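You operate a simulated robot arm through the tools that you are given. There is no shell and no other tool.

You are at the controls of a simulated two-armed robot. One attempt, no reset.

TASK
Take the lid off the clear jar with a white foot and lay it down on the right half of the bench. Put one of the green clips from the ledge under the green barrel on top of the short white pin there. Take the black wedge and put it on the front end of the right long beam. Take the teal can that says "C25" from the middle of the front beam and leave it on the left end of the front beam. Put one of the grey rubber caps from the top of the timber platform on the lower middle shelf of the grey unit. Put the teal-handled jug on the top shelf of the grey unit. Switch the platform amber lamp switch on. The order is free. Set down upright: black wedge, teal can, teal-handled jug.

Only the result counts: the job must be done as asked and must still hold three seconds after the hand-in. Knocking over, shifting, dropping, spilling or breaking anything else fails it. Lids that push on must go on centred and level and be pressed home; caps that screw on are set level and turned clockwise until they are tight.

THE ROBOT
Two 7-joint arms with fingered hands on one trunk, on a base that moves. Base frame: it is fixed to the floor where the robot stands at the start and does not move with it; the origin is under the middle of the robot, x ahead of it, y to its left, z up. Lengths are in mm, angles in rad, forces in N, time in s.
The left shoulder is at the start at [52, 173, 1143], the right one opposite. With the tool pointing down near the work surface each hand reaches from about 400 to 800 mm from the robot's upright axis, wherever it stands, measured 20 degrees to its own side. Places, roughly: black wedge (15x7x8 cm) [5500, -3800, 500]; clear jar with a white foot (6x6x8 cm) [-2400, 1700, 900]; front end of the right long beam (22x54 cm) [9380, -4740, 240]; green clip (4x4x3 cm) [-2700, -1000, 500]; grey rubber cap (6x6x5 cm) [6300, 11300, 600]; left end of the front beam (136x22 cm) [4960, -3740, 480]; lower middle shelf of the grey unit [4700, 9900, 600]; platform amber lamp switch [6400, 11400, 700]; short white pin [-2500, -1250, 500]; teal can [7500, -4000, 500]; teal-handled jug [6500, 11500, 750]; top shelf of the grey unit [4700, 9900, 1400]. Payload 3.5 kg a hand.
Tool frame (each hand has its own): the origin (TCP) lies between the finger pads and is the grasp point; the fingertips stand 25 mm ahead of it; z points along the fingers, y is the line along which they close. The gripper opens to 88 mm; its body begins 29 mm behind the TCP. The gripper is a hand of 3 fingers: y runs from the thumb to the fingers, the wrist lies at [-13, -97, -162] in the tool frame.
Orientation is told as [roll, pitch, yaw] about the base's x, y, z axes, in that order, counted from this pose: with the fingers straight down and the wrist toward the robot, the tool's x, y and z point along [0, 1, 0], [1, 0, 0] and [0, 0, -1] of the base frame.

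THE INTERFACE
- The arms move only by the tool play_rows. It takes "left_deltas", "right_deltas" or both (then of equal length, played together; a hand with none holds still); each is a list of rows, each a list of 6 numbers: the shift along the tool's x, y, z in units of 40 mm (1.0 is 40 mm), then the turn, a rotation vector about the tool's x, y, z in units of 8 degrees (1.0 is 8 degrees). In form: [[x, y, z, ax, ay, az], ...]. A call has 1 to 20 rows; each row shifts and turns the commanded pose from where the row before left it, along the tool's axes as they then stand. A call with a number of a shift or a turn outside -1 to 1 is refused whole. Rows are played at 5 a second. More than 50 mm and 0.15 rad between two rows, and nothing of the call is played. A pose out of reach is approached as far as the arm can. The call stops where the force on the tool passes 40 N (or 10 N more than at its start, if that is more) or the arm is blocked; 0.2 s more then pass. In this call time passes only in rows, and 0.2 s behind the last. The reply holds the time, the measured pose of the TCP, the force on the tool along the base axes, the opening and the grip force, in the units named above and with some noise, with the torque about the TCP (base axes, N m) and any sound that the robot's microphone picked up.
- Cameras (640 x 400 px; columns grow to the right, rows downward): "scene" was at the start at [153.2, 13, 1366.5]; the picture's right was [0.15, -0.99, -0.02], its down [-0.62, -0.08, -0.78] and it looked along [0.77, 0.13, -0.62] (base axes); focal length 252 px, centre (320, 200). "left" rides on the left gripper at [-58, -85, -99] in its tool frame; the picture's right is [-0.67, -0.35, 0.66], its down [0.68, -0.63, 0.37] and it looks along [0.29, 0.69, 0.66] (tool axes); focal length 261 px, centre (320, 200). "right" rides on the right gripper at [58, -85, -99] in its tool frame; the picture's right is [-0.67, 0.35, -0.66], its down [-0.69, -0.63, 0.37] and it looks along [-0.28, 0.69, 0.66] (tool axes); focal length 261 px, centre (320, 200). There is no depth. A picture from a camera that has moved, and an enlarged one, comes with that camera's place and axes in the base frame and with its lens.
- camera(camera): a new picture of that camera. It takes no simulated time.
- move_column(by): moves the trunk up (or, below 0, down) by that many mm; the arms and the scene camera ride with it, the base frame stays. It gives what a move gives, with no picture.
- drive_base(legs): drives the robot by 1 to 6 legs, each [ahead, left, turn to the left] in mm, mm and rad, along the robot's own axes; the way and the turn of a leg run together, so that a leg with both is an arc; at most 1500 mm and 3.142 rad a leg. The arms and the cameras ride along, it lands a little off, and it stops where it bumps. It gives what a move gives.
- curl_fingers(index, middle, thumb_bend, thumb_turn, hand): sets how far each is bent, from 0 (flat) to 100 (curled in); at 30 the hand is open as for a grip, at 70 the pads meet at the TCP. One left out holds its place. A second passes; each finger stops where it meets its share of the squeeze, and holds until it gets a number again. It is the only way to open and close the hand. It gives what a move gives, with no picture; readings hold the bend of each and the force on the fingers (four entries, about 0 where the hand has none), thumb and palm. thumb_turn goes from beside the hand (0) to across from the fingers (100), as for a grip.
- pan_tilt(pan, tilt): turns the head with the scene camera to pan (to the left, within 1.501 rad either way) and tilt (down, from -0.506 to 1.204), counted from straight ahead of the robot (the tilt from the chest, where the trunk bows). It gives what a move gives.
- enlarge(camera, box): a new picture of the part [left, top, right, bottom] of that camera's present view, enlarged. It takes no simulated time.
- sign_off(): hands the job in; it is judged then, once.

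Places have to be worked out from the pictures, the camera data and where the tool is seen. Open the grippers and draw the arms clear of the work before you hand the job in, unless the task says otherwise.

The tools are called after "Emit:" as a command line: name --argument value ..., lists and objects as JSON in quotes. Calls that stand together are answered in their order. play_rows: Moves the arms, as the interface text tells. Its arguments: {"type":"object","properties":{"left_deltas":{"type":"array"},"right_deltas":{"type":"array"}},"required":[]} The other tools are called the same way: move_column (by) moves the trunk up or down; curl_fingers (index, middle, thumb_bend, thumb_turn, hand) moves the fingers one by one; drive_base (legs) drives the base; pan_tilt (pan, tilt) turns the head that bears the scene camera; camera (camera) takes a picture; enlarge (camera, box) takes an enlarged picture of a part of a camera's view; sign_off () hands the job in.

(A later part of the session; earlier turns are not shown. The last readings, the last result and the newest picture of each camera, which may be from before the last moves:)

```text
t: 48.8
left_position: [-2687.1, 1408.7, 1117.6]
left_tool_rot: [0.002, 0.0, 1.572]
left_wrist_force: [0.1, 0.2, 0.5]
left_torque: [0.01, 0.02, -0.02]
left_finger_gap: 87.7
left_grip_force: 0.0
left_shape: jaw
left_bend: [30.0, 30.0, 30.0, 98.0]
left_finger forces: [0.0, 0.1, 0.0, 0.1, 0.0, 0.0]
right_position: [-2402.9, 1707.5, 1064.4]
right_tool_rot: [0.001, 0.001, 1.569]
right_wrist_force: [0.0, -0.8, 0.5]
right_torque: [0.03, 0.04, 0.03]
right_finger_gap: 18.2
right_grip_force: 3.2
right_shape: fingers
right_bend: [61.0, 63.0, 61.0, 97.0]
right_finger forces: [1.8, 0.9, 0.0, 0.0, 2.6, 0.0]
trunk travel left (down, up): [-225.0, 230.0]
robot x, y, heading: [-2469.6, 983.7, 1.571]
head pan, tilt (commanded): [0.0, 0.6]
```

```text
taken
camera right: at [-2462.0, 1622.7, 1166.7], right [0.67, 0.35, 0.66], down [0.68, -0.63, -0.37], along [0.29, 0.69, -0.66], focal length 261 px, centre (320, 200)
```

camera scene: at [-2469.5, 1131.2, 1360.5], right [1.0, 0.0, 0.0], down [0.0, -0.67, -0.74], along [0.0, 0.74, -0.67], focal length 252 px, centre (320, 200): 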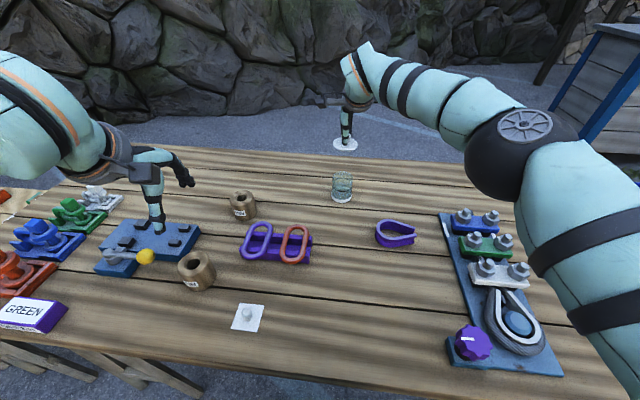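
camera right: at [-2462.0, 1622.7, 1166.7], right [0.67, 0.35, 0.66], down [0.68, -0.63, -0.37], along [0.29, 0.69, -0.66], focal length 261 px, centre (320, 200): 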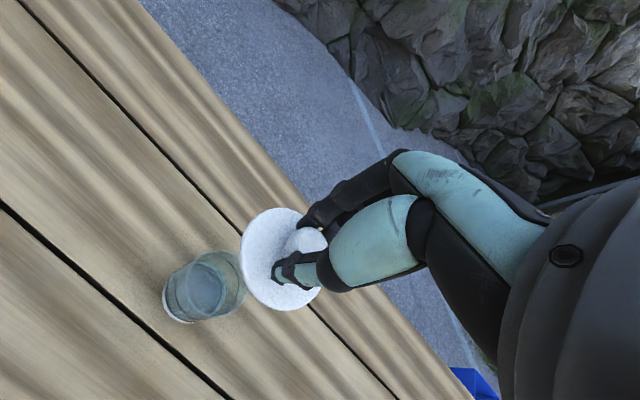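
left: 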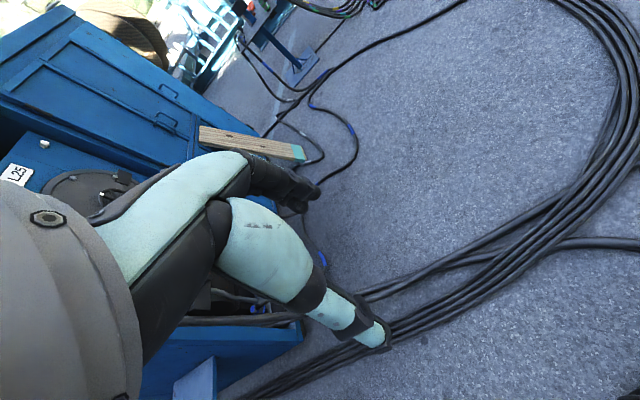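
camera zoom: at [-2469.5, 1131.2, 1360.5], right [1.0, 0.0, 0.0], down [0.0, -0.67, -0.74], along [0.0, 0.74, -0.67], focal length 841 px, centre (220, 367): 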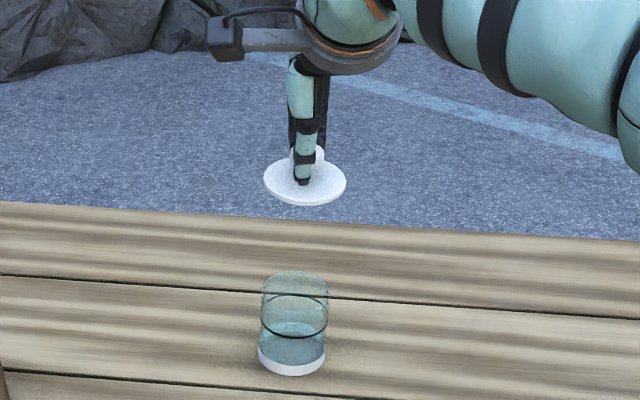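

The lid is free and the open jar is undisturbed. I carry the lid to the right, to about (-2220, 1690), where the bench is empty.

Emit:
play_rows --right_deltas '[[-0.763, -0.07, 0, 0, 0, 0], [-0.763, -0.07, 0, 0, 0, 0], [-0.763, -0.07, 0, 0, 0, 0], [-0.763, -0.07, 0, 0, 0, 0], [-0.763, -0.07, 0, 0, 0, 0], [-0.763, -0.07, 0, 0, 0, 0], [0, 0, 0.8, 0, 0, 0], [0, 0, 0.8, 0, 0, 0], [0, 0, 0.8, 0, 0, 0]]'

Emit:
camera --camera "right"

Emit:
enlarge --camera "scene" --box '[340, 110, 500, 250]'

```text
t: 50.8
left_position: [-2686.6, 1410.2, 1117.1]
left_tool_rot: [-0.001, 0.0, 1.571]
left_wrist_force: [-0.8, 0.1, 0.5]
left_torque: [-0.02, -0.02, 0.01]
left_finger_gap: 87.3
left_grip_force: 0.0
left_shape: jaw
left_bend: [30.0, 30.0, 30.0, 98.0]
left_finger forces: [0.0, 0.0, 0.1, 0.0, 0.0, 0.1]
right_position: [-2221.5, 1693.0, 968.9]
right_tool_rot: [-0.001, 0.001, 1.57]
right_wrist_force: [-0.7, -0.6, 0.8]
right_torque: [0.01, -0.01, 0.01]
right_finger_gap: 17.9
right_grip_force: 2.4
right_shape: fingers
right_bend: [61.0, 63.0, 61.0, 97.0]
right_finger forces: [1.5, 0.9, 0.1, 0.0, 2.3, 0.1]
trunk travel left (down, up): [-225.0, 230.0]
robot x, y, heading: [-2470.4, 978.9, 1.57]
head pan, tilt (commanded): [0.0, 0.6]
```

```text
taken
camera right: at [-2280.5, 1607.4, 1069.6], right [0.67, 0.35, 0.66], down [0.68, -0.63, -0.37], along [0.29, 0.69, -0.66], focal length 261 px, centre (320, 200)
```

right: 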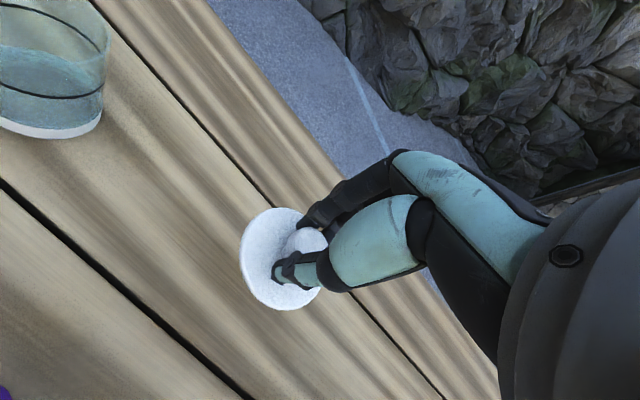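

```text
2.86 times, centred on (420, 180) of scene
camera zoom: at [-2468.8, 1132.2, 1360.4], right [1.0, 0.0, 0.0], down [0.0, -0.68, -0.74], along [0.0, 0.74, -0.68], focal length 721 px, centre (34, 257)
```

zoom: 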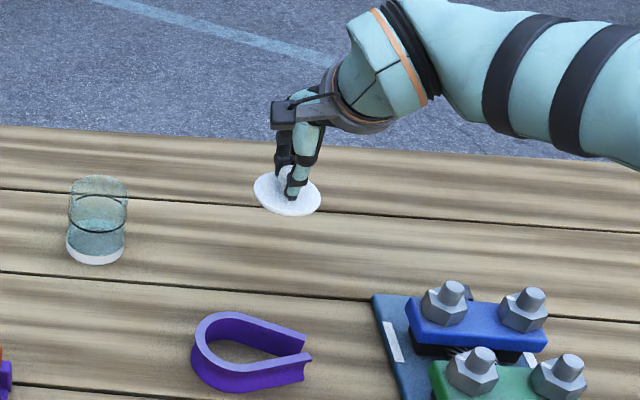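

The spot beneath is clear. I lower to just above the bench and then in small steps until contact.

Emit:
play_rows --right_deltas '[[0, 0, 0.6, 0, 0, 0], [0, 0, 0.6, 0, 0, 0], [0, 0, 0.3, 0, 0, 0], [0, 0, 0.05, 0, 0, 0], [0, 0, 0.05, 0, 0, 0], [0, 0, 0.05, 0, 0, 0]]'

Emit:
enlarge --camera "scene" --box '[360, 150, 440, 210]'

Emit:
enlarge --camera "right" --box '[200, 150, 400, 350]'

```text
t: 52.2
left_position: [-2686.2, 1409.5, 1117.2]
left_tool_rot: [-0.001, 0.001, 1.569]
left_wrist_force: [0.0, 0.0, -0.2]
left_torque: [-0.01, 0.01, 0.03]
left_finger_gap: 87.4
left_grip_force: 0.0
left_shape: jaw
left_bend: [30.0, 30.0, 30.0, 98.0]
left_finger forces: [0.0, 0.0, 0.0, 0.0, 0.0, 0.1]
right_position: [-2221.8, 1691.0, 904.5]
right_tool_rot: [-0.001, 0.0, 1.57]
right_wrist_force: [-0.8, 0.1, 0.0]
right_torque: [0.0, -0.01, 0.03]
right_finger_gap: 17.9
right_grip_force: 2.5
right_shape: fingers
right_bend: [61.0, 63.0, 61.0, 97.0]
right_finger forces: [1.5, 0.9, 0.0, 0.1, 2.3, 0.0]
trunk travel left (down, up): [-225.0, 230.0]
robot x, y, heading: [-2469.1, 983.0, 1.569]
head pan, tilt (commanded): [0.0, 0.6]
```

```text
6.67 times, centred on (400, 180) of scene
camera zoom: at [-2469.2, 1131.7, 1360.5], right [1.0, 0.0, 0.0], down [0.0, -0.67, -0.74], along [0.0, 0.74, -0.67], focal length 1682 px, centre (-213, 333)
```

zoom: 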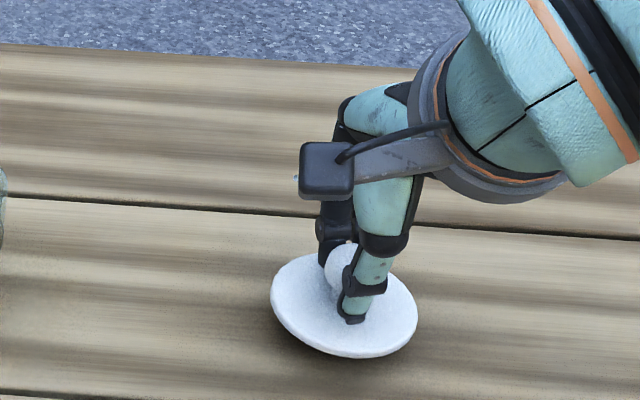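

```text
2.00 times, centred on (300, 250) of right
camera zoom: at [-2279.8, 1606.2, 1004.1], right [0.67, 0.35, 0.66], down [0.68, -0.63, -0.37], along [0.29, 0.69, -0.66], focal length 521 px, centre (360, 100)
```

zoom: 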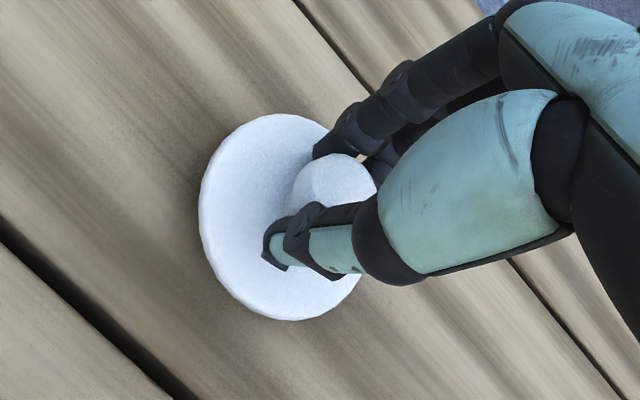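

The lid is close above the wood with a slight tilt. I continue in 2 mm steps until the force shows contact.

Emit:
play_rows --right_deltas '[[0, 0, 0.1, 0, 0, 0], [0, 0, 0.05, 0, 0, 0], [0, 0, 0.05, 0, 0, 0], [0, 0, 0.05, 0, 0, 0]]'

Emit:
enlarge --camera "scene" --box '[360, 150, 440, 210]'

```text
t: 53.2
left_position: [-2686.3, 1410.2, 1116.4]
left_tool_rot: [-0.001, -0.001, 1.57]
left_wrist_force: [-0.9, 0.6, -0.2]
left_torque: [0.01, 0.0, 0.0]
left_finger_gap: 87.5
left_grip_force: 0.0
left_shape: jaw
left_bend: [30.0, 30.0, 30.0, 98.0]
left_finger forces: [0.1, 0.1, 0.1, 0.0, 0.0, 0.0]
right_position: [-2221.2, 1690.8, 892.5]
right_tool_rot: [-0.001, -0.001, 1.569]
right_wrist_force: [-1.4, -0.1, 0.4]
right_torque: [0.02, -0.01, -0.01]
right_finger_gap: 18.0
right_grip_force: 2.4
right_shape: fingers
right_bend: [61.0, 63.0, 61.0, 97.0]
right_finger forces: [1.5, 0.9, 0.1, 0.0, 2.2, 0.1]
trunk travel left (down, up): [-225.0, 230.0]
robot x, y, heading: [-2470.4, 979.7, 1.569]
head pan, tilt (commanded): [0.0, 0.6]
```

```text
6.67 times, centred on (400, 180) of scene
camera zoom: at [-2469.2, 1131.8, 1360.5], right [1.0, 0.0, 0.0], down [0.0, -0.67, -0.74], along [0.0, 0.74, -0.67], focal length 1682 px, centre (-213, 333)
```

zoom: 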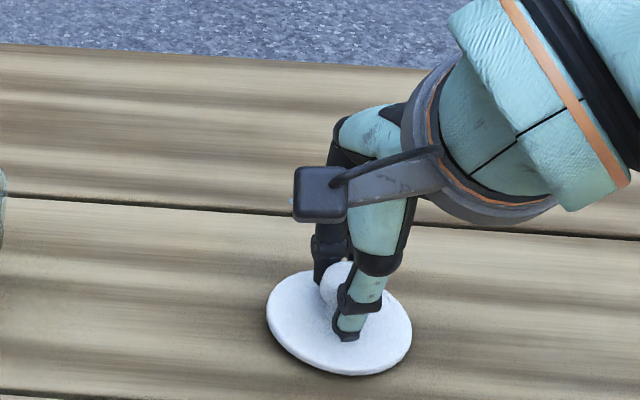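

Contact is near; still no vertical force. I keep lowering in small steps.

Emit:
play_rows --right_deltas '[[0, 0, 0.05, 0, 0, 0], [0, 0, 0.05, 0, 0, 0], [0, 0, 0.04, 0, 0, 0]]'

Emit:
enlarge --camera "scene" --box '[360, 150, 440, 210]'

```text
t: 54.0
left_position: [-2687.2, 1409.3, 1117.8]
left_tool_rot: [-0.001, 0.0, 1.57]
left_wrist_force: [-0.2, 0.4, -0.9]
left_torque: [0.0, -0.03, 0.01]
left_finger_gap: 87.4
left_grip_force: 0.1
left_shape: jaw
left_bend: [30.0, 30.0, 30.0, 98.0]
left_finger forces: [0.0, 0.0, 0.0, 0.0, 0.0, 0.0]
right_position: [-2221.7, 1692.8, 887.6]
right_tool_rot: [-0.001, -0.002, 1.569]
right_wrist_force: [0.8, 0.2, 1.6]
right_torque: [0.0, -0.01, 0.01]
right_finger_gap: 17.7
right_grip_force: 2.8
right_shape: fingers
right_bend: [61.0, 63.0, 61.0, 97.0]
right_finger forces: [1.7, 1.0, 0.0, 0.0, 1.8, 0.1]
trunk travel left (down, up): [-225.0, 230.0]
robot x, y, heading: [-2465.3, 980.1, 1.569]
head pan, tilt (commanded): [0.0, 0.6]
```

```text
6.67 times, centred on (400, 180) of scene
camera zoom: at [-2469.3, 1131.3, 1360.6], right [1.0, 0.0, 0.0], down [0.0, -0.67, -0.74], along [0.0, 0.74, -0.67], focal length 1682 px, centre (-213, 333)
```

zoom: 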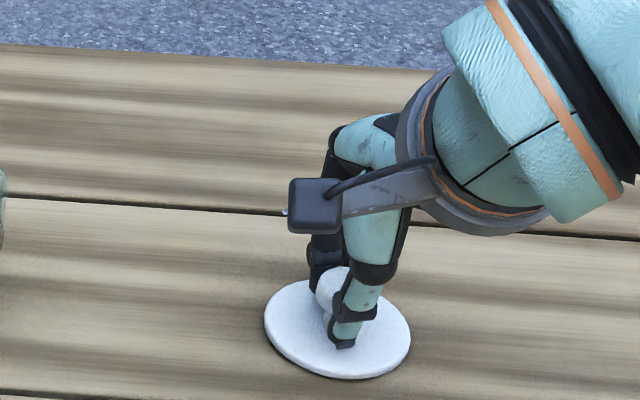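

Contact has begun (1.6 N up). I lower one more mm or so and open the hand gently.

Emit:
play_rows --right_deltas '[[0, 0, 0.04, 0, 0, 0]]'

Emit:
curl_fingers --hand "right" --index 54 --middle 54 --thumb_bend 54

Emit:
curl_fingers --hand "right" --index 30 --middle 30 --thumb_bend 30

Emit:
play_rows --right_deltas '[[0, 0, -0.4, 0, 0, 0], [0, 0, -0.6, 0, 0, 0], [0, 0, -0.8, 0, 0, 0], [0, 0, -0.8, 0, 0, 0], [0, 0, -0.8, 0, 0, 0], [0, 0, -0.8, 0, 0, 0], [0, 0, -0.8, 0, 0, 0]]'

Emit:
enlarge --camera "scene" --box '[320, 130, 480, 230]'

```text
t: 54.4
left_position: [-2686.2, 1410.0, 1116.9]
left_tool_rot: [0.001, 0.0, 1.57]
left_wrist_force: [0.7, 0.4, 0.5]
left_torque: [-0.01, -0.01, 0.01]
left_finger_gap: 87.8
left_grip_force: 0.1
left_shape: jaw
left_bend: [30.0, 30.0, 30.0, 98.0]
left_finger forces: [0.0, 0.0, 0.0, 0.0, 0.1, 0.1]
right_position: [-2222.1, 1691.4, 886.4]
right_tool_rot: [0.0, 0.0, 1.568]
right_wrist_force: [-0.3, 0.1, 0.9]
right_torque: [0.01, 0.01, 0.0]
right_finger_gap: 16.7
right_grip_force: 1.3
right_shape: fingers
right_bend: [62.0, 63.0, 62.0, 97.0]
right_finger forces: [1.5, 0.2, 0.1, 0.0, 1.4, 0.1]
trunk travel left (down, up): [-225.0, 230.0]
robot x, y, heading: [-2468.4, 978.7, 1.569]
head pan, tilt (commanded): [0.0, 0.6]
```

```text
t: 55.4
left_position: [-2685.6, 1410.7, 1117.9]
left_tool_rot: [0.0, 0.0, 1.57]
left_wrist_force: [0.5, -0.3, 0.8]
left_torque: [0.0, 0.01, -0.01]
left_finger_gap: 87.7
left_grip_force: 0.0
left_shape: jaw
left_bend: [30.0, 30.0, 30.0, 98.0]
left_finger forces: [0.1, 0.1, 0.1, 0.0, 0.0, 0.1]
right_position: [-2221.4, 1692.2, 886.8]
right_tool_rot: [0.001, 0.0, 1.57]
right_wrist_force: [-0.2, 0.5, -0.1]
right_torque: [0.0, 0.05, 0.01]
right_finger_gap: 32.0
right_grip_force: 0.1
right_shape: fingers
right_bend: [54.0, 54.0, 54.0, 97.0]
right_finger forces: [0.0, 0.0, 0.0, 0.1, 0.1, 0.0]
trunk travel left (down, up): [-225.0, 230.0]
robot x, y, heading: [-2469.1, 977.9, 1.57]
head pan, tilt (commanded): [0.0, 0.6]
```

```text
t: 56.4
left_position: [-2686.4, 1410.0, 1118.1]
left_tool_rot: [-0.001, -0.001, 1.57]
left_wrist_force: [0.6, -0.1, 0.6]
left_torque: [0.02, -0.01, 0.0]
left_finger_gap: 87.8
left_grip_force: 0.0
left_shape: jaw
left_bend: [30.0, 30.0, 30.0, 98.0]
left_finger forces: [0.0, 0.1, 0.0, 0.0, 0.0, 0.0]
right_position: [-2222.9, 1691.9, 886.9]
right_tool_rot: [-0.001, 0.0, 1.568]
right_wrist_force: [0.4, 0.3, -0.1]
right_torque: [-0.01, -0.01, -0.02]
right_finger_gap: 84.6
right_grip_force: 0.0
right_shape: fingers
right_bend: [30.0, 30.0, 30.0, 97.0]
right_finger forces: [0.0, 0.0, 0.0, 0.0, 0.0, 0.0]
trunk travel left (down, up): [-225.0, 230.0]
robot x, y, heading: [-2466.8, 981.1, 1.573]
head pan, tilt (commanded): [0.0, 0.6]
```

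```text
t: 58.0
left_position: [-2687.9, 1408.8, 1117.3]
left_tool_rot: [0.002, -0.001, 1.571]
left_wrist_force: [0.1, -0.8, 0.6]
left_torque: [0.01, 0.04, -0.02]
left_finger_gap: 87.5
left_grip_force: 0.0
left_shape: jaw
left_bend: [30.0, 30.0, 30.0, 98.0]
left_finger forces: [0.1, 0.0, 0.1, 0.0, 0.0, 0.0]
right_position: [-2220.8, 1690.1, 1088.4]
right_tool_rot: [-0.001, -0.004, 1.569]
right_wrist_force: [0.0, 0.2, 0.0]
right_torque: [0.0, -0.01, -0.03]
right_finger_gap: 84.3
right_grip_force: 0.1
right_shape: fingers
right_bend: [30.0, 30.0, 30.0, 97.0]
right_finger forces: [0.0, 0.1, 0.0, 0.0, 0.0, 0.1]
trunk travel left (down, up): [-225.0, 230.0]
robot x, y, heading: [-2474.3, 979.9, 1.569]
head pan, tilt (commanded): [0.0, 0.6]
```

```text
4.00 times, centred on (400, 180) of scene
camera zoom: at [-2469.6, 1131.1, 1360.6], right [1.0, 0.0, 0.0], down [0.0, -0.67, -0.74], along [0.0, 0.74, -0.67], focal length 1009 px, centre (0, 280)
```

zoom: 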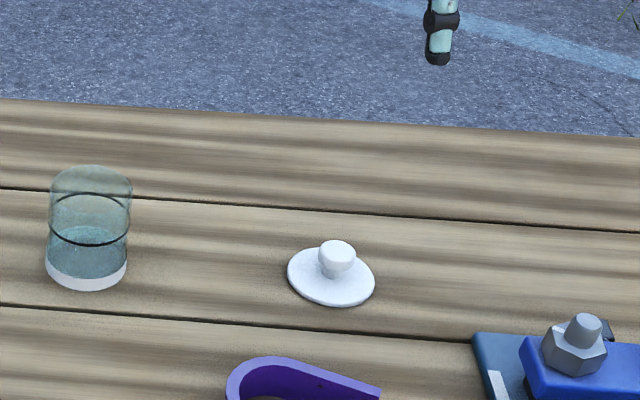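

The lid lies flat on the right half of the bench, and the jar still stands. I retract the right hand and back away from the bench, then turn toward the green barrel.

Emit:
play_rows --right_deltas '[[0.2, -0.8, -0.2, 0, 0, 0], [0.2, -0.8, 0, 0, 0, 0], [0.2, -0.8, 0, 0, 0, 0], [0.2, -0.8, 0, 0, 0, 0], [0.2, -0.8, 0, 0, 0, 0], [0.2, -0.8, 0, 0, 0, 0], [0.2, -0.8, 0, 0, 0, 0]]'

Emit:
drive_base --legs '[[-700, 0, 0], [0, 0, -3.1]]'

Emit:
pan_tilt --pan 0 --tilt 0.4

Emit:
camera --camera "scene"

```text
t: 59.6
left_position: [-2686.8, 1408.1, 1117.4]
left_tool_rot: [-0.001, -0.003, 1.57]
left_wrist_force: [0.3, -0.6, 0.1]
left_torque: [-0.02, 0.0, -0.03]
left_finger_gap: 87.7
left_grip_force: 0.0
left_shape: jaw
left_bend: [30.0, 30.0, 30.0, 98.0]
left_finger forces: [0.0, 0.0, 0.0, 0.1, 0.1, 0.2]
right_position: [-2278.2, 1465.9, 1095.7]
right_tool_rot: [-0.001, -0.001, 1.569]
right_wrist_force: [-0.8, -0.2, 0.1]
right_torque: [0.01, 0.03, 0.0]
right_finger_gap: 84.4
right_grip_force: 0.0
right_shape: fingers
right_bend: [30.0, 30.0, 30.0, 97.0]
right_finger forces: [0.1, 0.0, 0.0, 0.0, 0.0, 0.0]
trunk travel left (down, up): [-225.0, 230.0]
robot x, y, heading: [-2469.7, 979.9, 1.569]
head pan, tilt (commanded): [0.0, 0.6]
```

```text
t: 70.6
left_position: [-2218.4, -120.6, 1116.7]
left_tool_rot: [0.001, -0.001, -1.484]
left_wrist_force: [1.6, -0.1, -0.3]
left_torque: [-0.02, -0.01, 0.01]
left_finger_gap: 87.3
left_grip_force: 0.1
left_shape: jaw
left_bend: [30.0, 30.0, 30.0, 98.0]
left_finger forces: [0.0, 0.0, 0.0, 0.1, 0.1, 0.0]
right_position: [-2621.9, -210.9, 1094.7]
right_tool_rot: [0.002, 0.0, -1.487]
right_wrist_force: [0.6, 0.3, 0.3]
right_torque: [0.03, -0.03, -0.04]
right_finger_gap: 84.6
right_grip_force: 0.1
right_shape: fingers
right_bend: [30.0, 30.0, 30.0, 97.0]
right_finger forces: [0.1, 0.0, 0.0, 0.0, 0.0, 0.0]
trunk travel left (down, up): [-225.0, 230.0]
robot x, y, heading: [-2469.7, 288.0, -1.487]
head pan, tilt (commanded): [0.0, 0.6]
```

```text
t: 71.3
left_position: [-2219.3, -120.4, 1117.6]
left_tool_rot: [-0.001, 0.0, -1.485]
left_wrist_force: [0.0, 0.7, 0.7]
left_torque: [0.0, 0.02, 0.01]
left_finger_gap: 87.5
left_grip_force: 0.0
left_shape: jaw
left_bend: [30.0, 30.0, 30.0, 98.0]
left_finger forces: [0.0, 0.1, 0.0, 0.0, 0.0, 0.0]
right_position: [-2621.9, -210.2, 1095.8]
right_tool_rot: [-0.001, -0.001, -1.486]
right_wrist_force: [-0.1, 0.2, 0.2]
right_torque: [0.0, 0.02, -0.03]
right_finger_gap: 84.4
right_grip_force: 0.1
right_shape: fingers
right_bend: [30.0, 30.0, 30.0, 97.0]
right_finger forces: [0.0, 0.1, 0.1, 0.0, 0.0, 0.0]
trunk travel left (down, up): [-225.0, 230.0]
robot x, y, heading: [-2474.3, 287.5, -1.49]
head pan, tilt (commanded): [0.0, 0.4]
```

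```text
taken
camera scene: at [-2458.6, 130.3, 1377.9], right [-1.0, -0.08, 0.0], down [-0.04, 0.51, -0.86], along [0.07, -0.85, -0.51], focal length 252 px, centre (320, 200)
```

scene: 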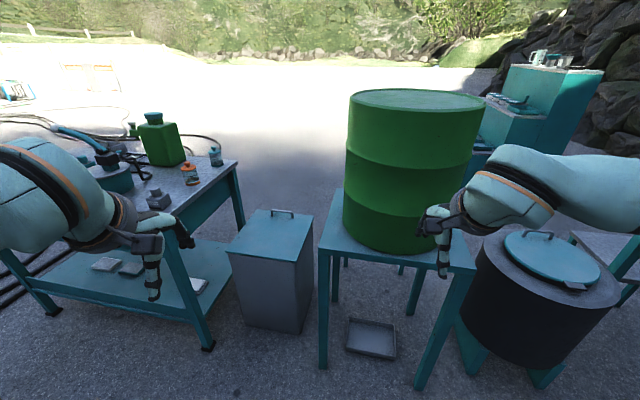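

The clips' ledge isn't visible from this side; it should be on the far side of the barrel below its tap. I look around to pick a way round.

Emit:
pan_tilt --pan -0.8 --tilt 0.3

Emit:
camera --camera "scene"

Emit:
pan_tilt --pan 0.8 --tilt 0.3

Emit:
camera --camera "scene"

```text
t: 72.4
left_position: [-2218.2, -119.9, 1117.1]
left_tool_rot: [-0.001, 0.0, -1.486]
left_wrist_force: [0.2, -0.7, -0.4]
left_torque: [0.0, 0.0, 0.0]
left_finger_gap: 87.3
left_grip_force: 0.2
left_shape: jaw
left_bend: [30.0, 30.0, 30.0, 98.0]
left_finger forces: [0.1, 0.1, 0.0, 0.0, 0.0, 0.1]
right_position: [-2620.9, -211.4, 1094.3]
right_tool_rot: [0.001, 0.0, -1.488]
right_wrist_force: [-0.3, 0.0, 0.1]
right_torque: [0.01, 0.0, 0.0]
right_finger_gap: 84.5
right_grip_force: 0.1
right_shape: fingers
right_bend: [30.0, 30.0, 30.0, 97.0]
right_finger forces: [0.0, 0.0, 0.0, 0.0, 0.0, 0.1]
trunk travel left (down, up): [-225.0, 230.0]
robot x, y, heading: [-2469.2, 289.6, -1.484]
head pan, tilt (commanded): [-0.799, 0.3]
```

```text
taken
camera scene: at [-2527.4, 150.4, 1390.9], right [-0.76, 0.65, 0.1], down [0.18, 0.35, -0.92], along [-0.63, -0.67, -0.39], focal length 252 px, centre (320, 200)
```

scene: 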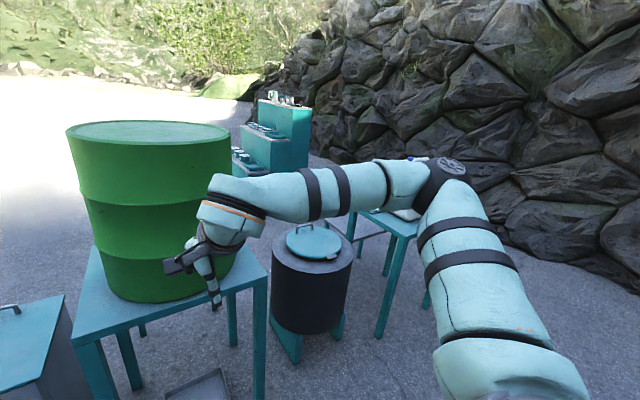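

```text
t: 74.1
left_position: [-2219.5, -119.0, 1117.7]
left_tool_rot: [0.0, 0.0, -1.485]
left_wrist_force: [0.2, -0.7, 0.2]
left_torque: [-0.01, -0.03, -0.03]
left_finger_gap: 87.6
left_grip_force: 0.1
left_shape: jaw
left_bend: [30.0, 30.0, 30.0, 98.0]
left_finger forces: [0.1, 0.0, 0.0, 0.0, 0.0, 0.0]
right_position: [-2620.9, -211.9, 1094.1]
right_tool_rot: [-0.001, 0.001, -1.487]
right_wrist_force: [-0.1, 0.1, 0.0]
right_torque: [-0.02, -0.02, -0.01]
right_finger_gap: 84.5
right_grip_force: 0.1
right_shape: fingers
right_bend: [30.0, 30.0, 30.0, 97.0]
right_finger forces: [0.0, 0.1, 0.0, 0.0, 0.0, 0.0]
trunk travel left (down, up): [-225.0, 230.0]
robot x, y, heading: [-2469.5, 287.2, -1.484]
head pan, tilt (commanded): [0.799, 0.3]
```

```text
taken
camera scene: at [-2394.1, 161.7, 1391.0], right [-0.64, -0.77, -0.1], down [-0.24, 0.32, -0.92], along [0.73, -0.56, -0.39], focal length 252 px, centre (320, 200)
```

scene: 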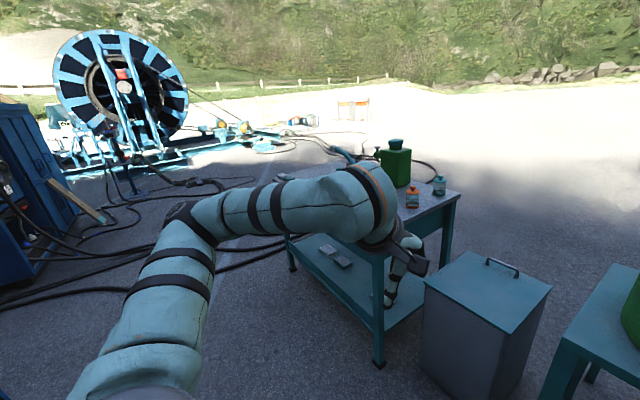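

The way round the east end of the workbench is open (its end is near x -940). I drive sideways along the lane first and then south past it.

Emit:
drive_base --legs '[[0, 1500, -0.085], [0, 750, 0]]'

Emit:
pan_tilt --pan -0.3 --tilt 0.3

Emit:
camera --camera "scene"

```text
t: 85.2
left_position: [-5.9, -102.4, 1117.0]
left_tool_rot: [-0.001, -0.001, -1.588]
left_wrist_force: [-0.1, -0.5, 1.2]
left_torque: [0.0, 0.0, -0.03]
left_finger_gap: 87.8
left_grip_force: 0.0
left_shape: jaw
left_bend: [30.0, 30.0, 30.0, 98.0]
left_finger forces: [0.1, 0.0, 0.0, 0.1, 0.0, 0.0]
right_position: [-414.6, -153.0, 1093.8]
right_tool_rot: [0.0, 0.001, -1.59]
right_wrist_force: [-0.4, 1.1, 0.8]
right_torque: [0.0, 0.01, 0.02]
right_finger_gap: 84.6
right_grip_force: 0.1
right_shape: fingers
right_bend: [30.0, 30.0, 30.0, 97.0]
right_finger forces: [0.0, 0.1, 0.0, 0.0, 0.1, 0.1]
trunk travel left (down, up): [-225.0, 230.0]
robot x, y, heading: [-214.0, 327.6, -1.588]
head pan, tilt (commanded): [0.799, 0.3]
```

```text
t: 86.6
left_position: [-3.9, -104.2, 1117.7]
left_tool_rot: [-0.001, 0.0, -1.589]
left_wrist_force: [-0.6, -0.1, -1.0]
left_torque: [0.01, -0.01, 0.02]
left_finger_gap: 87.7
left_grip_force: 0.1
left_shape: jaw
left_bend: [30.0, 30.0, 30.0, 98.0]
left_finger forces: [0.1, 0.1, 0.0, 0.0, 0.0, 0.1]
right_position: [-413.6, -152.2, 1095.3]
right_tool_rot: [-0.001, 0.0, -1.59]
right_wrist_force: [0.3, -0.3, -0.3]
right_torque: [-0.03, 0.0, -0.04]
right_finger_gap: 84.7
right_grip_force: 0.0
right_shape: fingers
right_bend: [30.0, 30.0, 30.0, 97.0]
right_finger forces: [0.0, 0.0, 0.0, 0.0, 0.0, 0.0]
trunk travel left (down, up): [-225.0, 230.0]
robot x, y, heading: [-210.9, 329.3, -1.591]
head pan, tilt (commanded): [-0.3, 0.3]
```

```text
taken
camera scene: at [-244.7, 172.5, 1387.6], right [-0.95, 0.31, 0.04], down [0.09, 0.41, -0.91], along [-0.3, -0.86, -0.42], focal length 252 px, centre (320, 200)
```

scene: 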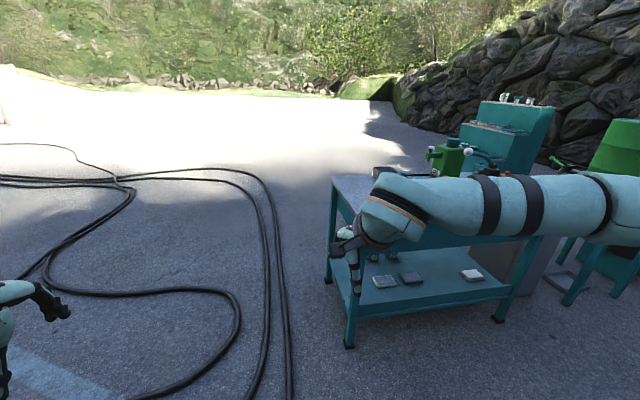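

The workbench's east feet are at about x -780 to -835, so I shift a little east while going south.

Emit:
drive_base --legs '[[700, 140, 0.02], [1400, 0, 0]]'

Emit:
pan_tilt --pan -1.2 --tilt 0.2

Emit:
camera --camera "scene"

```text
t: 97.1
left_position: [142.0, -2213.1, 1118.4]
left_tool_rot: [-0.001, 0.0, -1.563]
left_wrist_force: [0.4, 0.3, 0.0]
left_torque: [-0.02, -0.01, -0.02]
left_finger_gap: 87.5
left_grip_force: 0.1
left_shape: jaw
left_bend: [30.0, 30.0, 30.0, 98.0]
left_finger forces: [0.0, 0.0, 0.0, 0.0, 0.0, 0.0]
right_position: [-265.6, -2271.3, 1095.0]
right_tool_rot: [-0.002, -0.001, -1.566]
right_wrist_force: [0.3, 0.0, -0.5]
right_torque: [0.0, 0.01, -0.03]
right_finger_gap: 84.6
right_grip_force: 0.1
right_shape: fingers
right_bend: [30.0, 30.0, 30.0, 97.0]
right_finger forces: [0.0, 0.0, 0.0, 0.0, 0.0, 0.0]
trunk travel left (down, up): [-225.0, 230.0]
robot x, y, heading: [-80.3, -1785.6, -1.564]
head pan, tilt (commanded): [-0.3, 0.3]
```

```text
t: 98.3
left_position: [142.3, -2212.5, 1116.3]
left_tool_rot: [0.001, 0.002, -1.564]
left_wrist_force: [-0.3, -0.3, -0.1]
left_torque: [-0.02, 0.03, -0.01]
left_finger_gap: 87.5
left_grip_force: 0.0
left_shape: jaw
left_bend: [30.0, 30.0, 30.0, 98.0]
left_finger forces: [0.0, 0.0, 0.0, 0.0, 0.0, 0.0]
right_position: [-266.2, -2272.7, 1094.9]
right_tool_rot: [0.0, -0.001, -1.568]
right_wrist_force: [0.1, -0.2, 0.3]
right_torque: [-0.01, 0.0, -0.02]
right_finger_gap: 84.6
right_grip_force: 0.1
right_shape: fingers
right_bend: [30.0, 30.0, 30.0, 97.0]
right_finger forces: [0.0, 0.1, 0.0, 0.0, 0.0, 0.1]
trunk travel left (down, up): [-225.0, 230.0]
robot x, y, heading: [-79.8, -1782.8, -1.56]
head pan, tilt (commanded): [-1.201, 0.201]
```

```text
taken
camera scene: at [-164.9, -1889.4, 1404.5], right [-0.37, 0.92, 0.13], down [0.18, 0.21, -0.96], along [-0.91, -0.33, -0.25], focal length 252 px, centre (320, 200)
```

scene: 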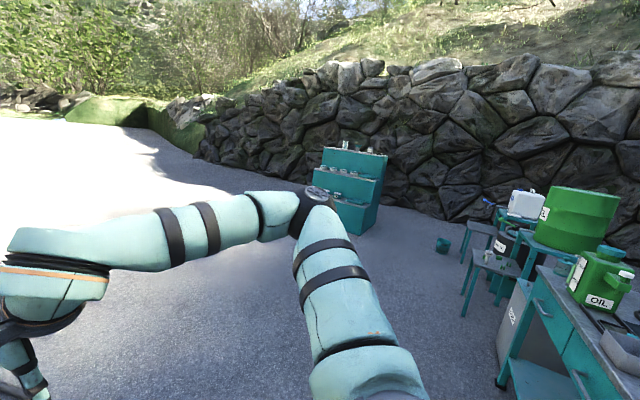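

A small teal ledge with small things on it is visible on this side of the barrel stand. I enlarge it.

Emit:
enlarge --camera "scene" --box '[420, 170, 640, 330]'

Emit:
enlarge --camera "scene" --box '[450, 230, 550, 300]'

```text
2.50 times, centred on (530, 250) of scene
camera zoom: at [-164.9, -1889.4, 1404.5], right [-0.37, 0.92, 0.13], down [0.18, 0.21, -0.96], along [-0.91, -0.33, -0.25], focal length 630 px, centre (-205, 75)
```

zoom: 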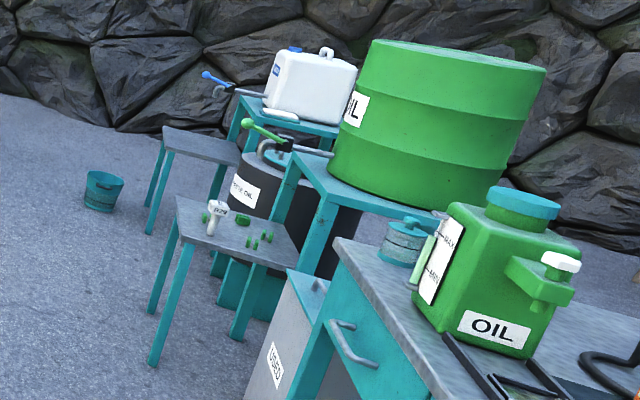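

```text
5.71 times, centred on (500, 265) of scene
camera zoom: at [-164.9, -1889.4, 1404.5], right [-0.37, 0.92, 0.13], down [0.18, 0.21, -0.96], along [-0.91, -0.33, -0.25], focal length 1441 px, centre (-709, -171)
```

zoom: 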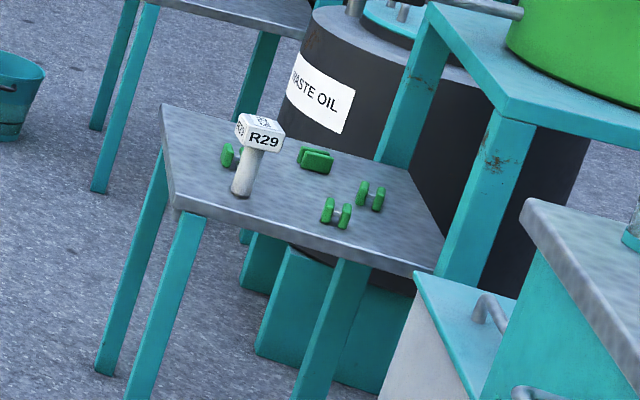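

The ledge is a small grey table at about x -3025..-2550, y -1250..-850, top near z 480, holding four green clips and a white pin with an "R29" head. I turn to face north and drive west to stand south of it.

Emit:
drive_base --legs '[[100, 0, 0], [0, 0, 3.13], [0, 1400, 0], [0, 1180, 0]]'

Emit:
pan_tilt --pan 0 --tilt 0.6

Emit:
camera --camera "scene"

```text
t: 119.1
left_position: [-2885.6, -1637.1, 1117.8]
left_tool_rot: [0.0, 0.001, 1.617]
left_wrist_force: [-0.3, -0.3, -0.4]
left_torque: [-0.01, 0.0, 0.0]
left_finger_gap: 87.3
left_grip_force: 0.1
left_shape: jaw
left_bend: [30.0, 30.0, 30.0, 98.0]
left_finger forces: [0.1, 0.1, 0.1, 0.0, 0.1, 0.1]
right_position: [-2479.7, -1560.8, 1095.4]
right_tool_rot: [0.0, 0.0, 1.617]
right_wrist_force: [0.4, 1.0, -0.5]
right_torque: [0.01, -0.01, -0.03]
right_finger_gap: 84.4
right_grip_force: 0.1
right_shape: fingers
right_bend: [30.0, 30.0, 30.0, 97.0]
right_finger forces: [0.1, 0.1, 0.1, 0.0, 0.0, 0.0]
trunk travel left (down, up): [-225.0, 230.0]
robot x, y, heading: [-2646.7, -2054.2, 1.615]
head pan, tilt (commanded): [-1.201, 0.201]
```

```text
t: 120.5
left_position: [-2886.1, -1638.4, 1117.5]
left_tool_rot: [0.0, 0.001, 1.619]
left_wrist_force: [0.1, 0.3, 0.2]
left_torque: [0.0, 0.0, 0.03]
left_finger_gap: 87.7
left_grip_force: 0.0
left_shape: jaw
left_bend: [30.0, 30.0, 30.0, 98.0]
left_finger forces: [0.0, 0.0, 0.1, 0.0, 0.1, 0.1]
right_position: [-2480.2, -1560.7, 1094.6]
right_tool_rot: [-0.001, -0.001, 1.616]
right_wrist_force: [0.4, 0.2, -0.5]
right_torque: [0.0, 0.0, -0.03]
right_finger_gap: 84.3
right_grip_force: 0.2
right_shape: fingers
right_bend: [30.0, 30.0, 30.0, 97.0]
right_finger forces: [0.0, 0.0, 0.1, 0.1, 0.1, 0.1]
trunk travel left (down, up): [-225.0, 230.0]
robot x, y, heading: [-2649.7, -2053.2, 1.623]
head pan, tilt (commanded): [0.0, 0.6]
```

```text
taken
camera scene: at [-2656.1, -1904.7, 1360.5], right [1.0, 0.04, 0.0], down [0.03, -0.67, -0.74], along [-0.03, 0.74, -0.67], focal length 252 px, centre (320, 200)
```

scene: 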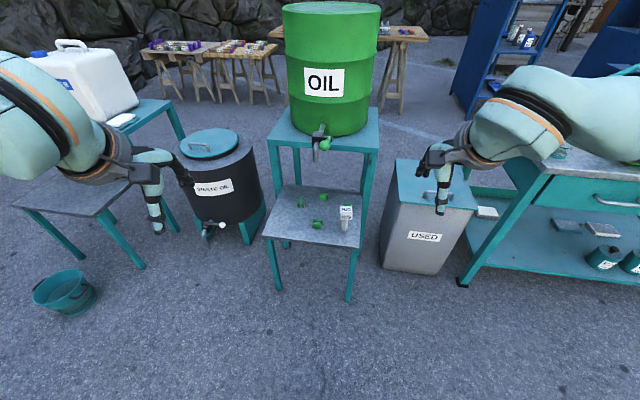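

Emit:
enlarge --camera "scene" --box '[250, 110, 400, 260]'

```text
2.67 times, centred on (325, 185) of scene
camera zoom: at [-2656.1, -1904.7, 1360.5], right [1.0, 0.04, 0.0], down [0.03, -0.67, -0.74], along [-0.03, 0.74, -0.67], focal length 673 px, centre (307, 240)
```

zoom: 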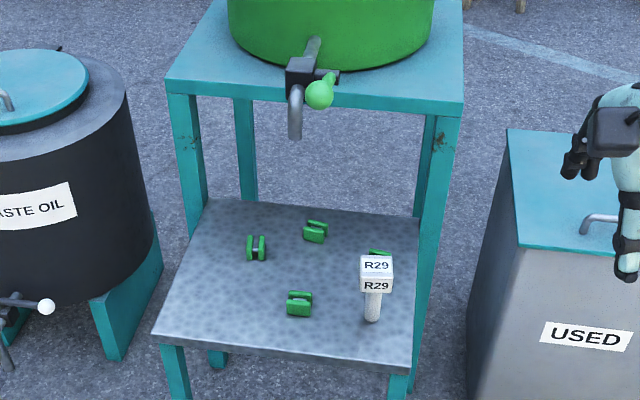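

The pin is the white post with the "R29" head at about (-2575, -1128), and the nearest clip is at about (-2702, -1106) on a table top near z 480; the barrel's tap overhangs only the back. I approach to about (-2760, -1650) and lower the trunk.

Emit:
drive_base --legs '[[390, 90, -0.045]]'

Emit:
move_column --by -200

Emit:
pan_tilt --pan -0.15 --tilt 0.8

Emit:
camera --camera "scene"

Emit:
camera --camera "right"

```text
t: 123.0
left_position: [-2964.4, -1227.9, 1117.5]
left_tool_rot: [0.0, -0.003, 1.57]
left_wrist_force: [0.4, -0.5, -0.8]
left_torque: [0.0, 0.01, 0.0]
left_finger_gap: 87.3
left_grip_force: 0.1
left_shape: jaw
left_bend: [30.0, 30.0, 30.0, 98.0]
left_finger forces: [0.0, 0.0, 0.0, 0.1, 0.1, 0.1]
right_position: [-2554.2, -1170.9, 1095.4]
right_tool_rot: [0.001, -0.001, 1.569]
right_wrist_force: [0.3, 0.5, 0.6]
right_torque: [0.02, -0.01, 0.02]
right_finger_gap: 84.5
right_grip_force: 0.1
right_shape: fingers
right_bend: [30.0, 30.0, 30.0, 97.0]
right_finger forces: [0.0, 0.0, 0.1, 0.0, 0.0, 0.0]
trunk travel left (down, up): [-225.0, 230.0]
robot x, y, heading: [-2748.2, -1657.0, 1.566]
head pan, tilt (commanded): [0.0, 0.6]
```

```text
t: 125.2
left_position: [-2962.5, -1226.2, 917.6]
left_tool_rot: [-0.003, 0.003, 1.569]
left_wrist_force: [-0.1, -0.5, 1.0]
left_torque: [0.0, -0.03, 0.0]
left_finger_gap: 87.7
left_grip_force: 0.0
left_shape: jaw
left_bend: [30.0, 30.0, 30.0, 98.0]
left_finger forces: [0.0, 0.1, 0.0, 0.1, 0.0, 0.0]
right_position: [-2555.5, -1171.8, 895.7]
right_tool_rot: [0.0, -0.002, 1.571]
right_wrist_force: [0.0, 0.0, 0.1]
right_torque: [-0.02, 0.0, 0.01]
right_finger_gap: 84.7
right_grip_force: 0.0
right_shape: fingers
right_bend: [30.0, 30.0, 30.0, 97.0]
right_finger forces: [0.0, 0.0, 0.0, 0.0, 0.0, 0.0]
trunk travel left (down, up): [-25.0, 430.0]
robot x, y, heading: [-2742.1, -1654.4, 1.567]
head pan, tilt (commanded): [0.0, 0.6]
```

```text
t: 125.9
left_position: [-2963.1, -1226.4, 917.8]
left_tool_rot: [-0.002, 0.005, 1.569]
left_wrist_force: [-0.2, 1.0, 0.0]
left_torque: [0.0, -0.01, 0.01]
left_finger_gap: 87.6
left_grip_force: 0.1
left_shape: jaw
left_bend: [30.0, 30.0, 30.0, 98.0]
left_finger forces: [0.0, 0.1, 0.1, 0.0, 0.1, 0.1]
right_position: [-2555.2, -1170.6, 895.1]
right_tool_rot: [0.0, 0.0, 1.57]
right_wrist_force: [-0.3, 1.0, -0.7]
right_torque: [-0.01, 0.01, 0.04]
right_finger_gap: 84.5
right_grip_force: 0.1
right_shape: fingers
right_bend: [30.0, 30.0, 30.0, 97.0]
right_finger forces: [0.0, 0.0, 0.0, 0.0, 0.0, 0.0]
trunk travel left (down, up): [-25.0, 430.0]
robot x, y, heading: [-2747.9, -1660.2, 1.573]
head pan, tilt (commanded): [-0.15, 0.799]
```

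```text
taken
camera scene: at [-2734.5, -1360.8, 1058.5], right [0.99, -0.13, 0.07], down [-0.11, -0.95, -0.29], along [0.1, 0.28, -0.95], focal length 252 px, centre (320, 200)
```

scene: 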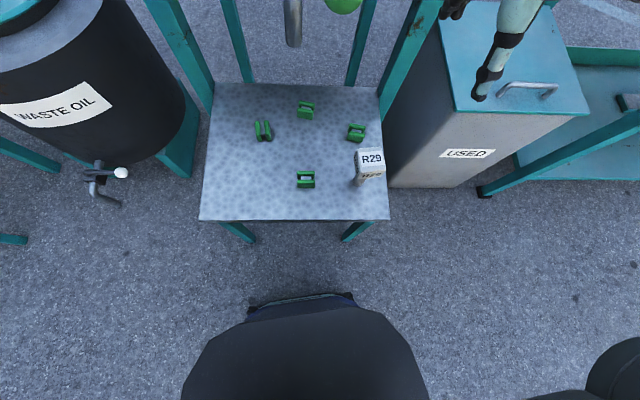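

```text
taken
camera right: at [-2613.5, -1256.2, 995.2], right [0.67, 0.35, 0.66], down [0.68, -0.63, -0.37], along [0.29, 0.69, -0.66], focal length 261 px, centre (320, 200)
```

right: 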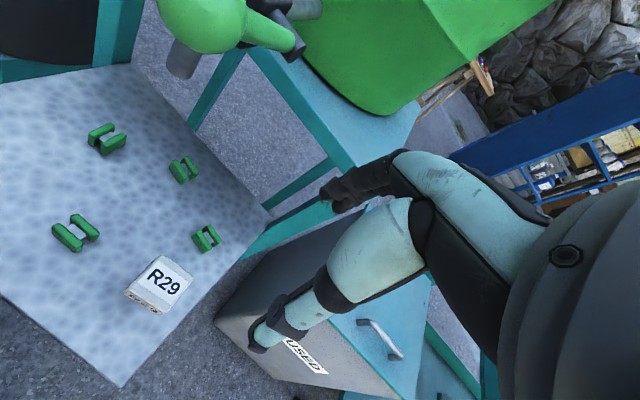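

Lowering bows the trunk forward, which helps. I enlarge the views of the table to see the clip shapes and the pin's top.

Emit:
enlarge --camera "scene" --box '[230, 80, 400, 230]'

Emit:
enlarge --camera "right" --box '[30, 100, 250, 330]'

Emit:
camera --camera "left"

```text
2.67 times, centred on (315, 155) of scene
camera zoom: at [-2734.5, -1360.8, 1058.5], right [0.99, -0.13, 0.07], down [-0.11, -0.95, -0.29], along [0.1, 0.28, -0.95], focal length 673 px, centre (333, 320)
```

zoom: 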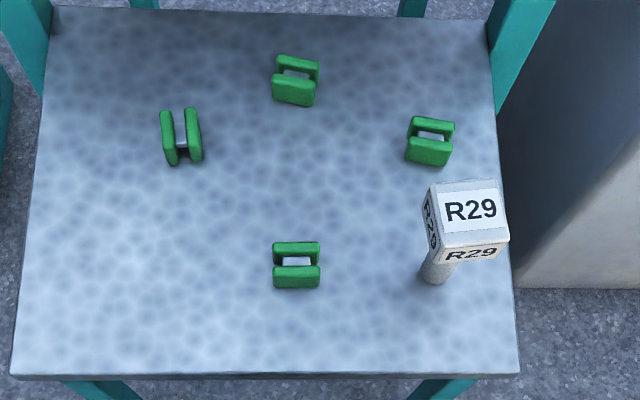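

```text
1.74 times, centred on (140, 215) of right
camera zoom: at [-2613.5, -1256.2, 995.2], right [0.67, 0.35, 0.66], down [0.68, -0.63, -0.37], along [0.29, 0.69, -0.66], focal length 453 px, centre (633, 174)
```

zoom: 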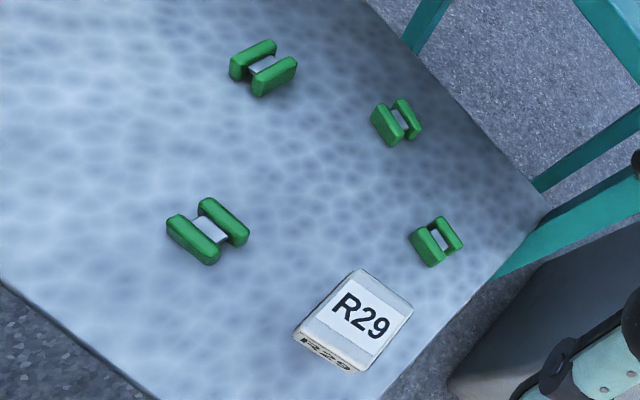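

```text
taken
camera left: at [-2906.7, -1310.7, 1017.0], right [0.67, -0.35, -0.65], down [-0.69, -0.63, -0.36], along [-0.28, 0.69, -0.66], focal length 261 px, centre (320, 200)
```

left: 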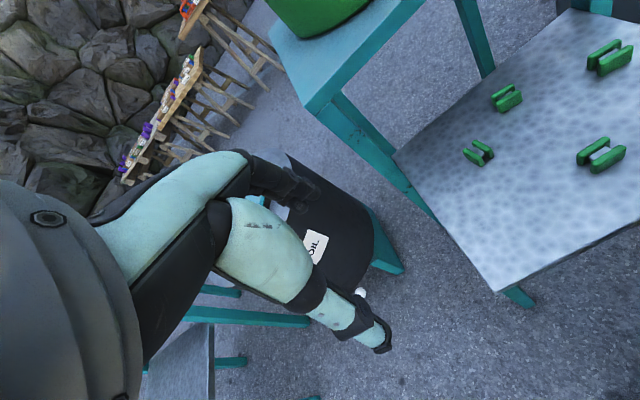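

Triangulation gives: table top z about 510, near clip centre at (-2703, -1155), pin block top centre at (-2581, -1165) with top at z about 630. I move the right hand above the near clip.

Emit:
play_rows --right_deltas '[[0.74, 0.08, 0.5, 0, 0, 0], [0.74, 0.08, 0.5, 0, 0, 0], [0.74, 0.08, 0.5, 0, 0, 0], [0.74, 0.08, 0.5, 0, 0, 0], [0.74, 0.08, 0.5, 0, 0, 0], [0, 0, 0.9, 0, 0, 0], [0, 0, 0.9, 0, 0, 0], [0, 0, 0.9, 0, 0, 0], [0, 0, 0.9, 0, 0, 0]]'

Emit:
camera --camera "right"

Emit:
camera --camera "scene"

```text
t: 127.9
left_position: [-2964.3, -1225.3, 917.5]
left_tool_rot: [-0.001, 0.005, 1.568]
left_wrist_force: [0.4, -0.2, -0.7]
left_torque: [0.01, -0.04, 0.02]
left_finger_gap: 87.7
left_grip_force: 0.0
left_shape: jaw
left_bend: [30.0, 30.0, 30.0, 98.0]
left_finger forces: [0.1, 0.1, 0.0, 0.0, 0.0, 0.0]
right_position: [-2702.3, -1153.8, 648.7]
right_tool_rot: [-0.001, 0.0, 1.57]
right_wrist_force: [0.4, 0.5, 0.8]
right_torque: [0.02, 0.01, 0.03]
right_finger_gap: 84.5
right_grip_force: 0.0
right_shape: fingers
right_bend: [30.0, 30.0, 30.0, 97.0]
right_finger forces: [0.0, 0.1, 0.1, 0.0, 0.0, 0.1]
trunk travel left (down, up): [-25.0, 430.0]
robot x, y, heading: [-2750.1, -1661.1, 1.567]
head pan, tilt (commanded): [-0.15, 0.799]
```

```text
taken
camera right: at [-2761.3, -1238.6, 750.1], right [0.67, 0.35, 0.66], down [0.68, -0.63, -0.37], along [0.29, 0.69, -0.66], focal length 261 px, centre (320, 200)
```

right: 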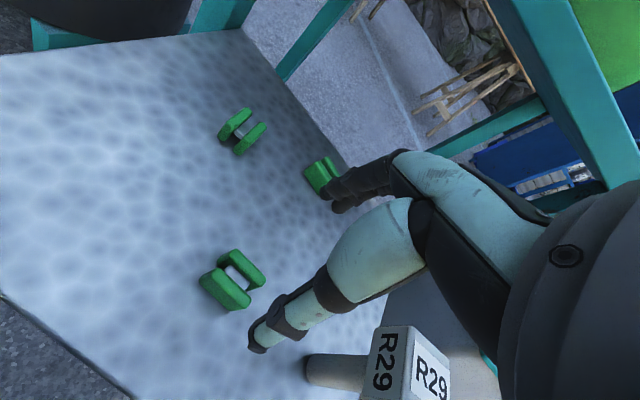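

```text
taken
camera scene: at [-2734.9, -1360.7, 1058.5], right [0.99, -0.13, 0.07], down [-0.11, -0.95, -0.29], along [0.1, 0.28, -0.95], focal length 252 px, centre (320, 200)
```

scene: 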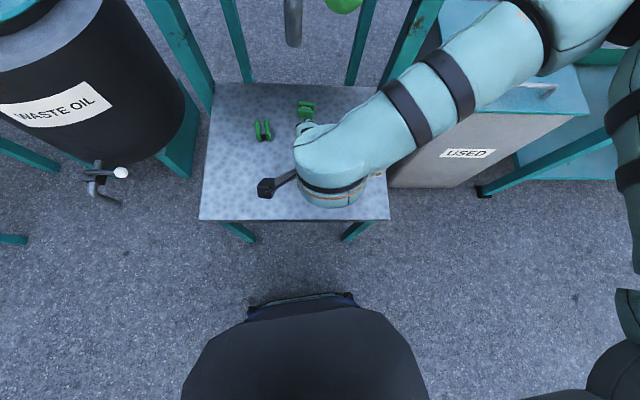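

The forearm slopes up steeply from the wrist, so it clears the pin. The clip's bars are turned about -0.13 rad, so I turn the hand by the same angle and descend partway.

Emit:
play_rows --right_deltas '[[0, 0, 0.5, 0, 0, 0.93], [0, 0, 0.5, 0, 0, 0], [0, 0, 0.5, 0, 0, 0], [0, 0, 0.25, 0, 0, 0]]'

Emit:
camera --camera "right"

Emit:
camera --camera "scene"

```text
t: 128.9
left_position: [-2963.2, -1225.9, 916.3]
left_tool_rot: [-0.002, 0.006, 1.57]
left_wrist_force: [0.6, -1.0, -0.7]
left_torque: [0.0, -0.01, 0.01]
left_finger_gap: 87.4
left_grip_force: 0.0
left_shape: jaw
left_bend: [30.0, 30.0, 30.0, 98.0]
left_finger forces: [0.0, 0.0, 0.1, 0.0, 0.1, 0.1]
right_position: [-2703.0, -1156.1, 581.5]
right_tool_rot: [0.0, 0.0, 1.44]
right_wrist_force: [0.1, 0.5, -0.6]
right_torque: [0.02, 0.0, 0.02]
right_finger_gap: 84.5
right_grip_force: 0.0
right_shape: fingers
right_bend: [30.0, 30.0, 30.0, 97.0]
right_finger forces: [0.1, 0.0, 0.0, 0.1, 0.0, 0.0]
trunk travel left (down, up): [-25.0, 430.0]
robot x, y, heading: [-2745.6, -1659.4, 1.569]
head pan, tilt (commanded): [-0.15, 0.799]
```

```text
taken
camera right: at [-2772.4, -1231.9, 681.4], right [0.71, 0.26, 0.66], down [0.6, -0.71, -0.37], along [0.37, 0.65, -0.66], focal length 261 px, centre (320, 200)
```

right: 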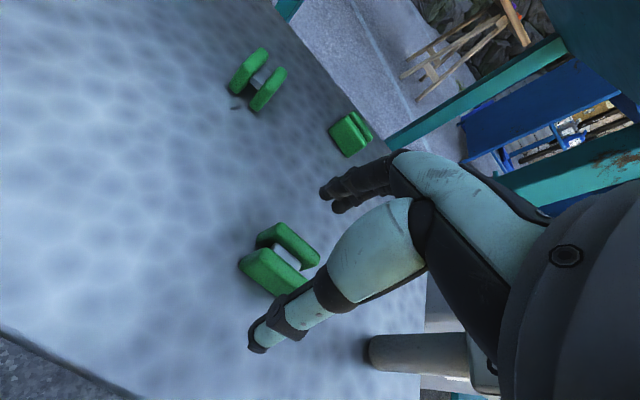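

```text
taken
camera scene: at [-2734.5, -1360.9, 1058.5], right [0.99, -0.13, 0.07], down [-0.11, -0.95, -0.29], along [0.1, 0.28, -0.95], focal length 252 px, centre (320, 200)
```

scene: 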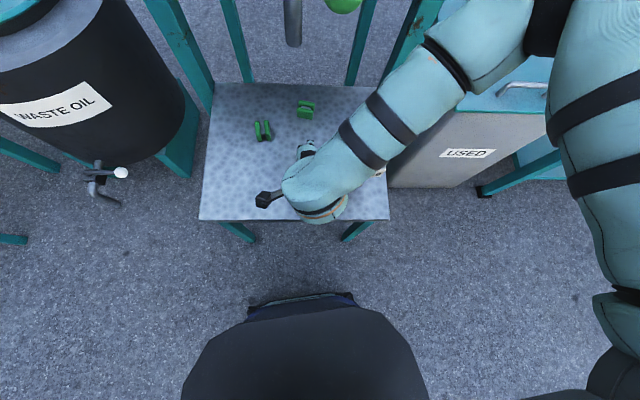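

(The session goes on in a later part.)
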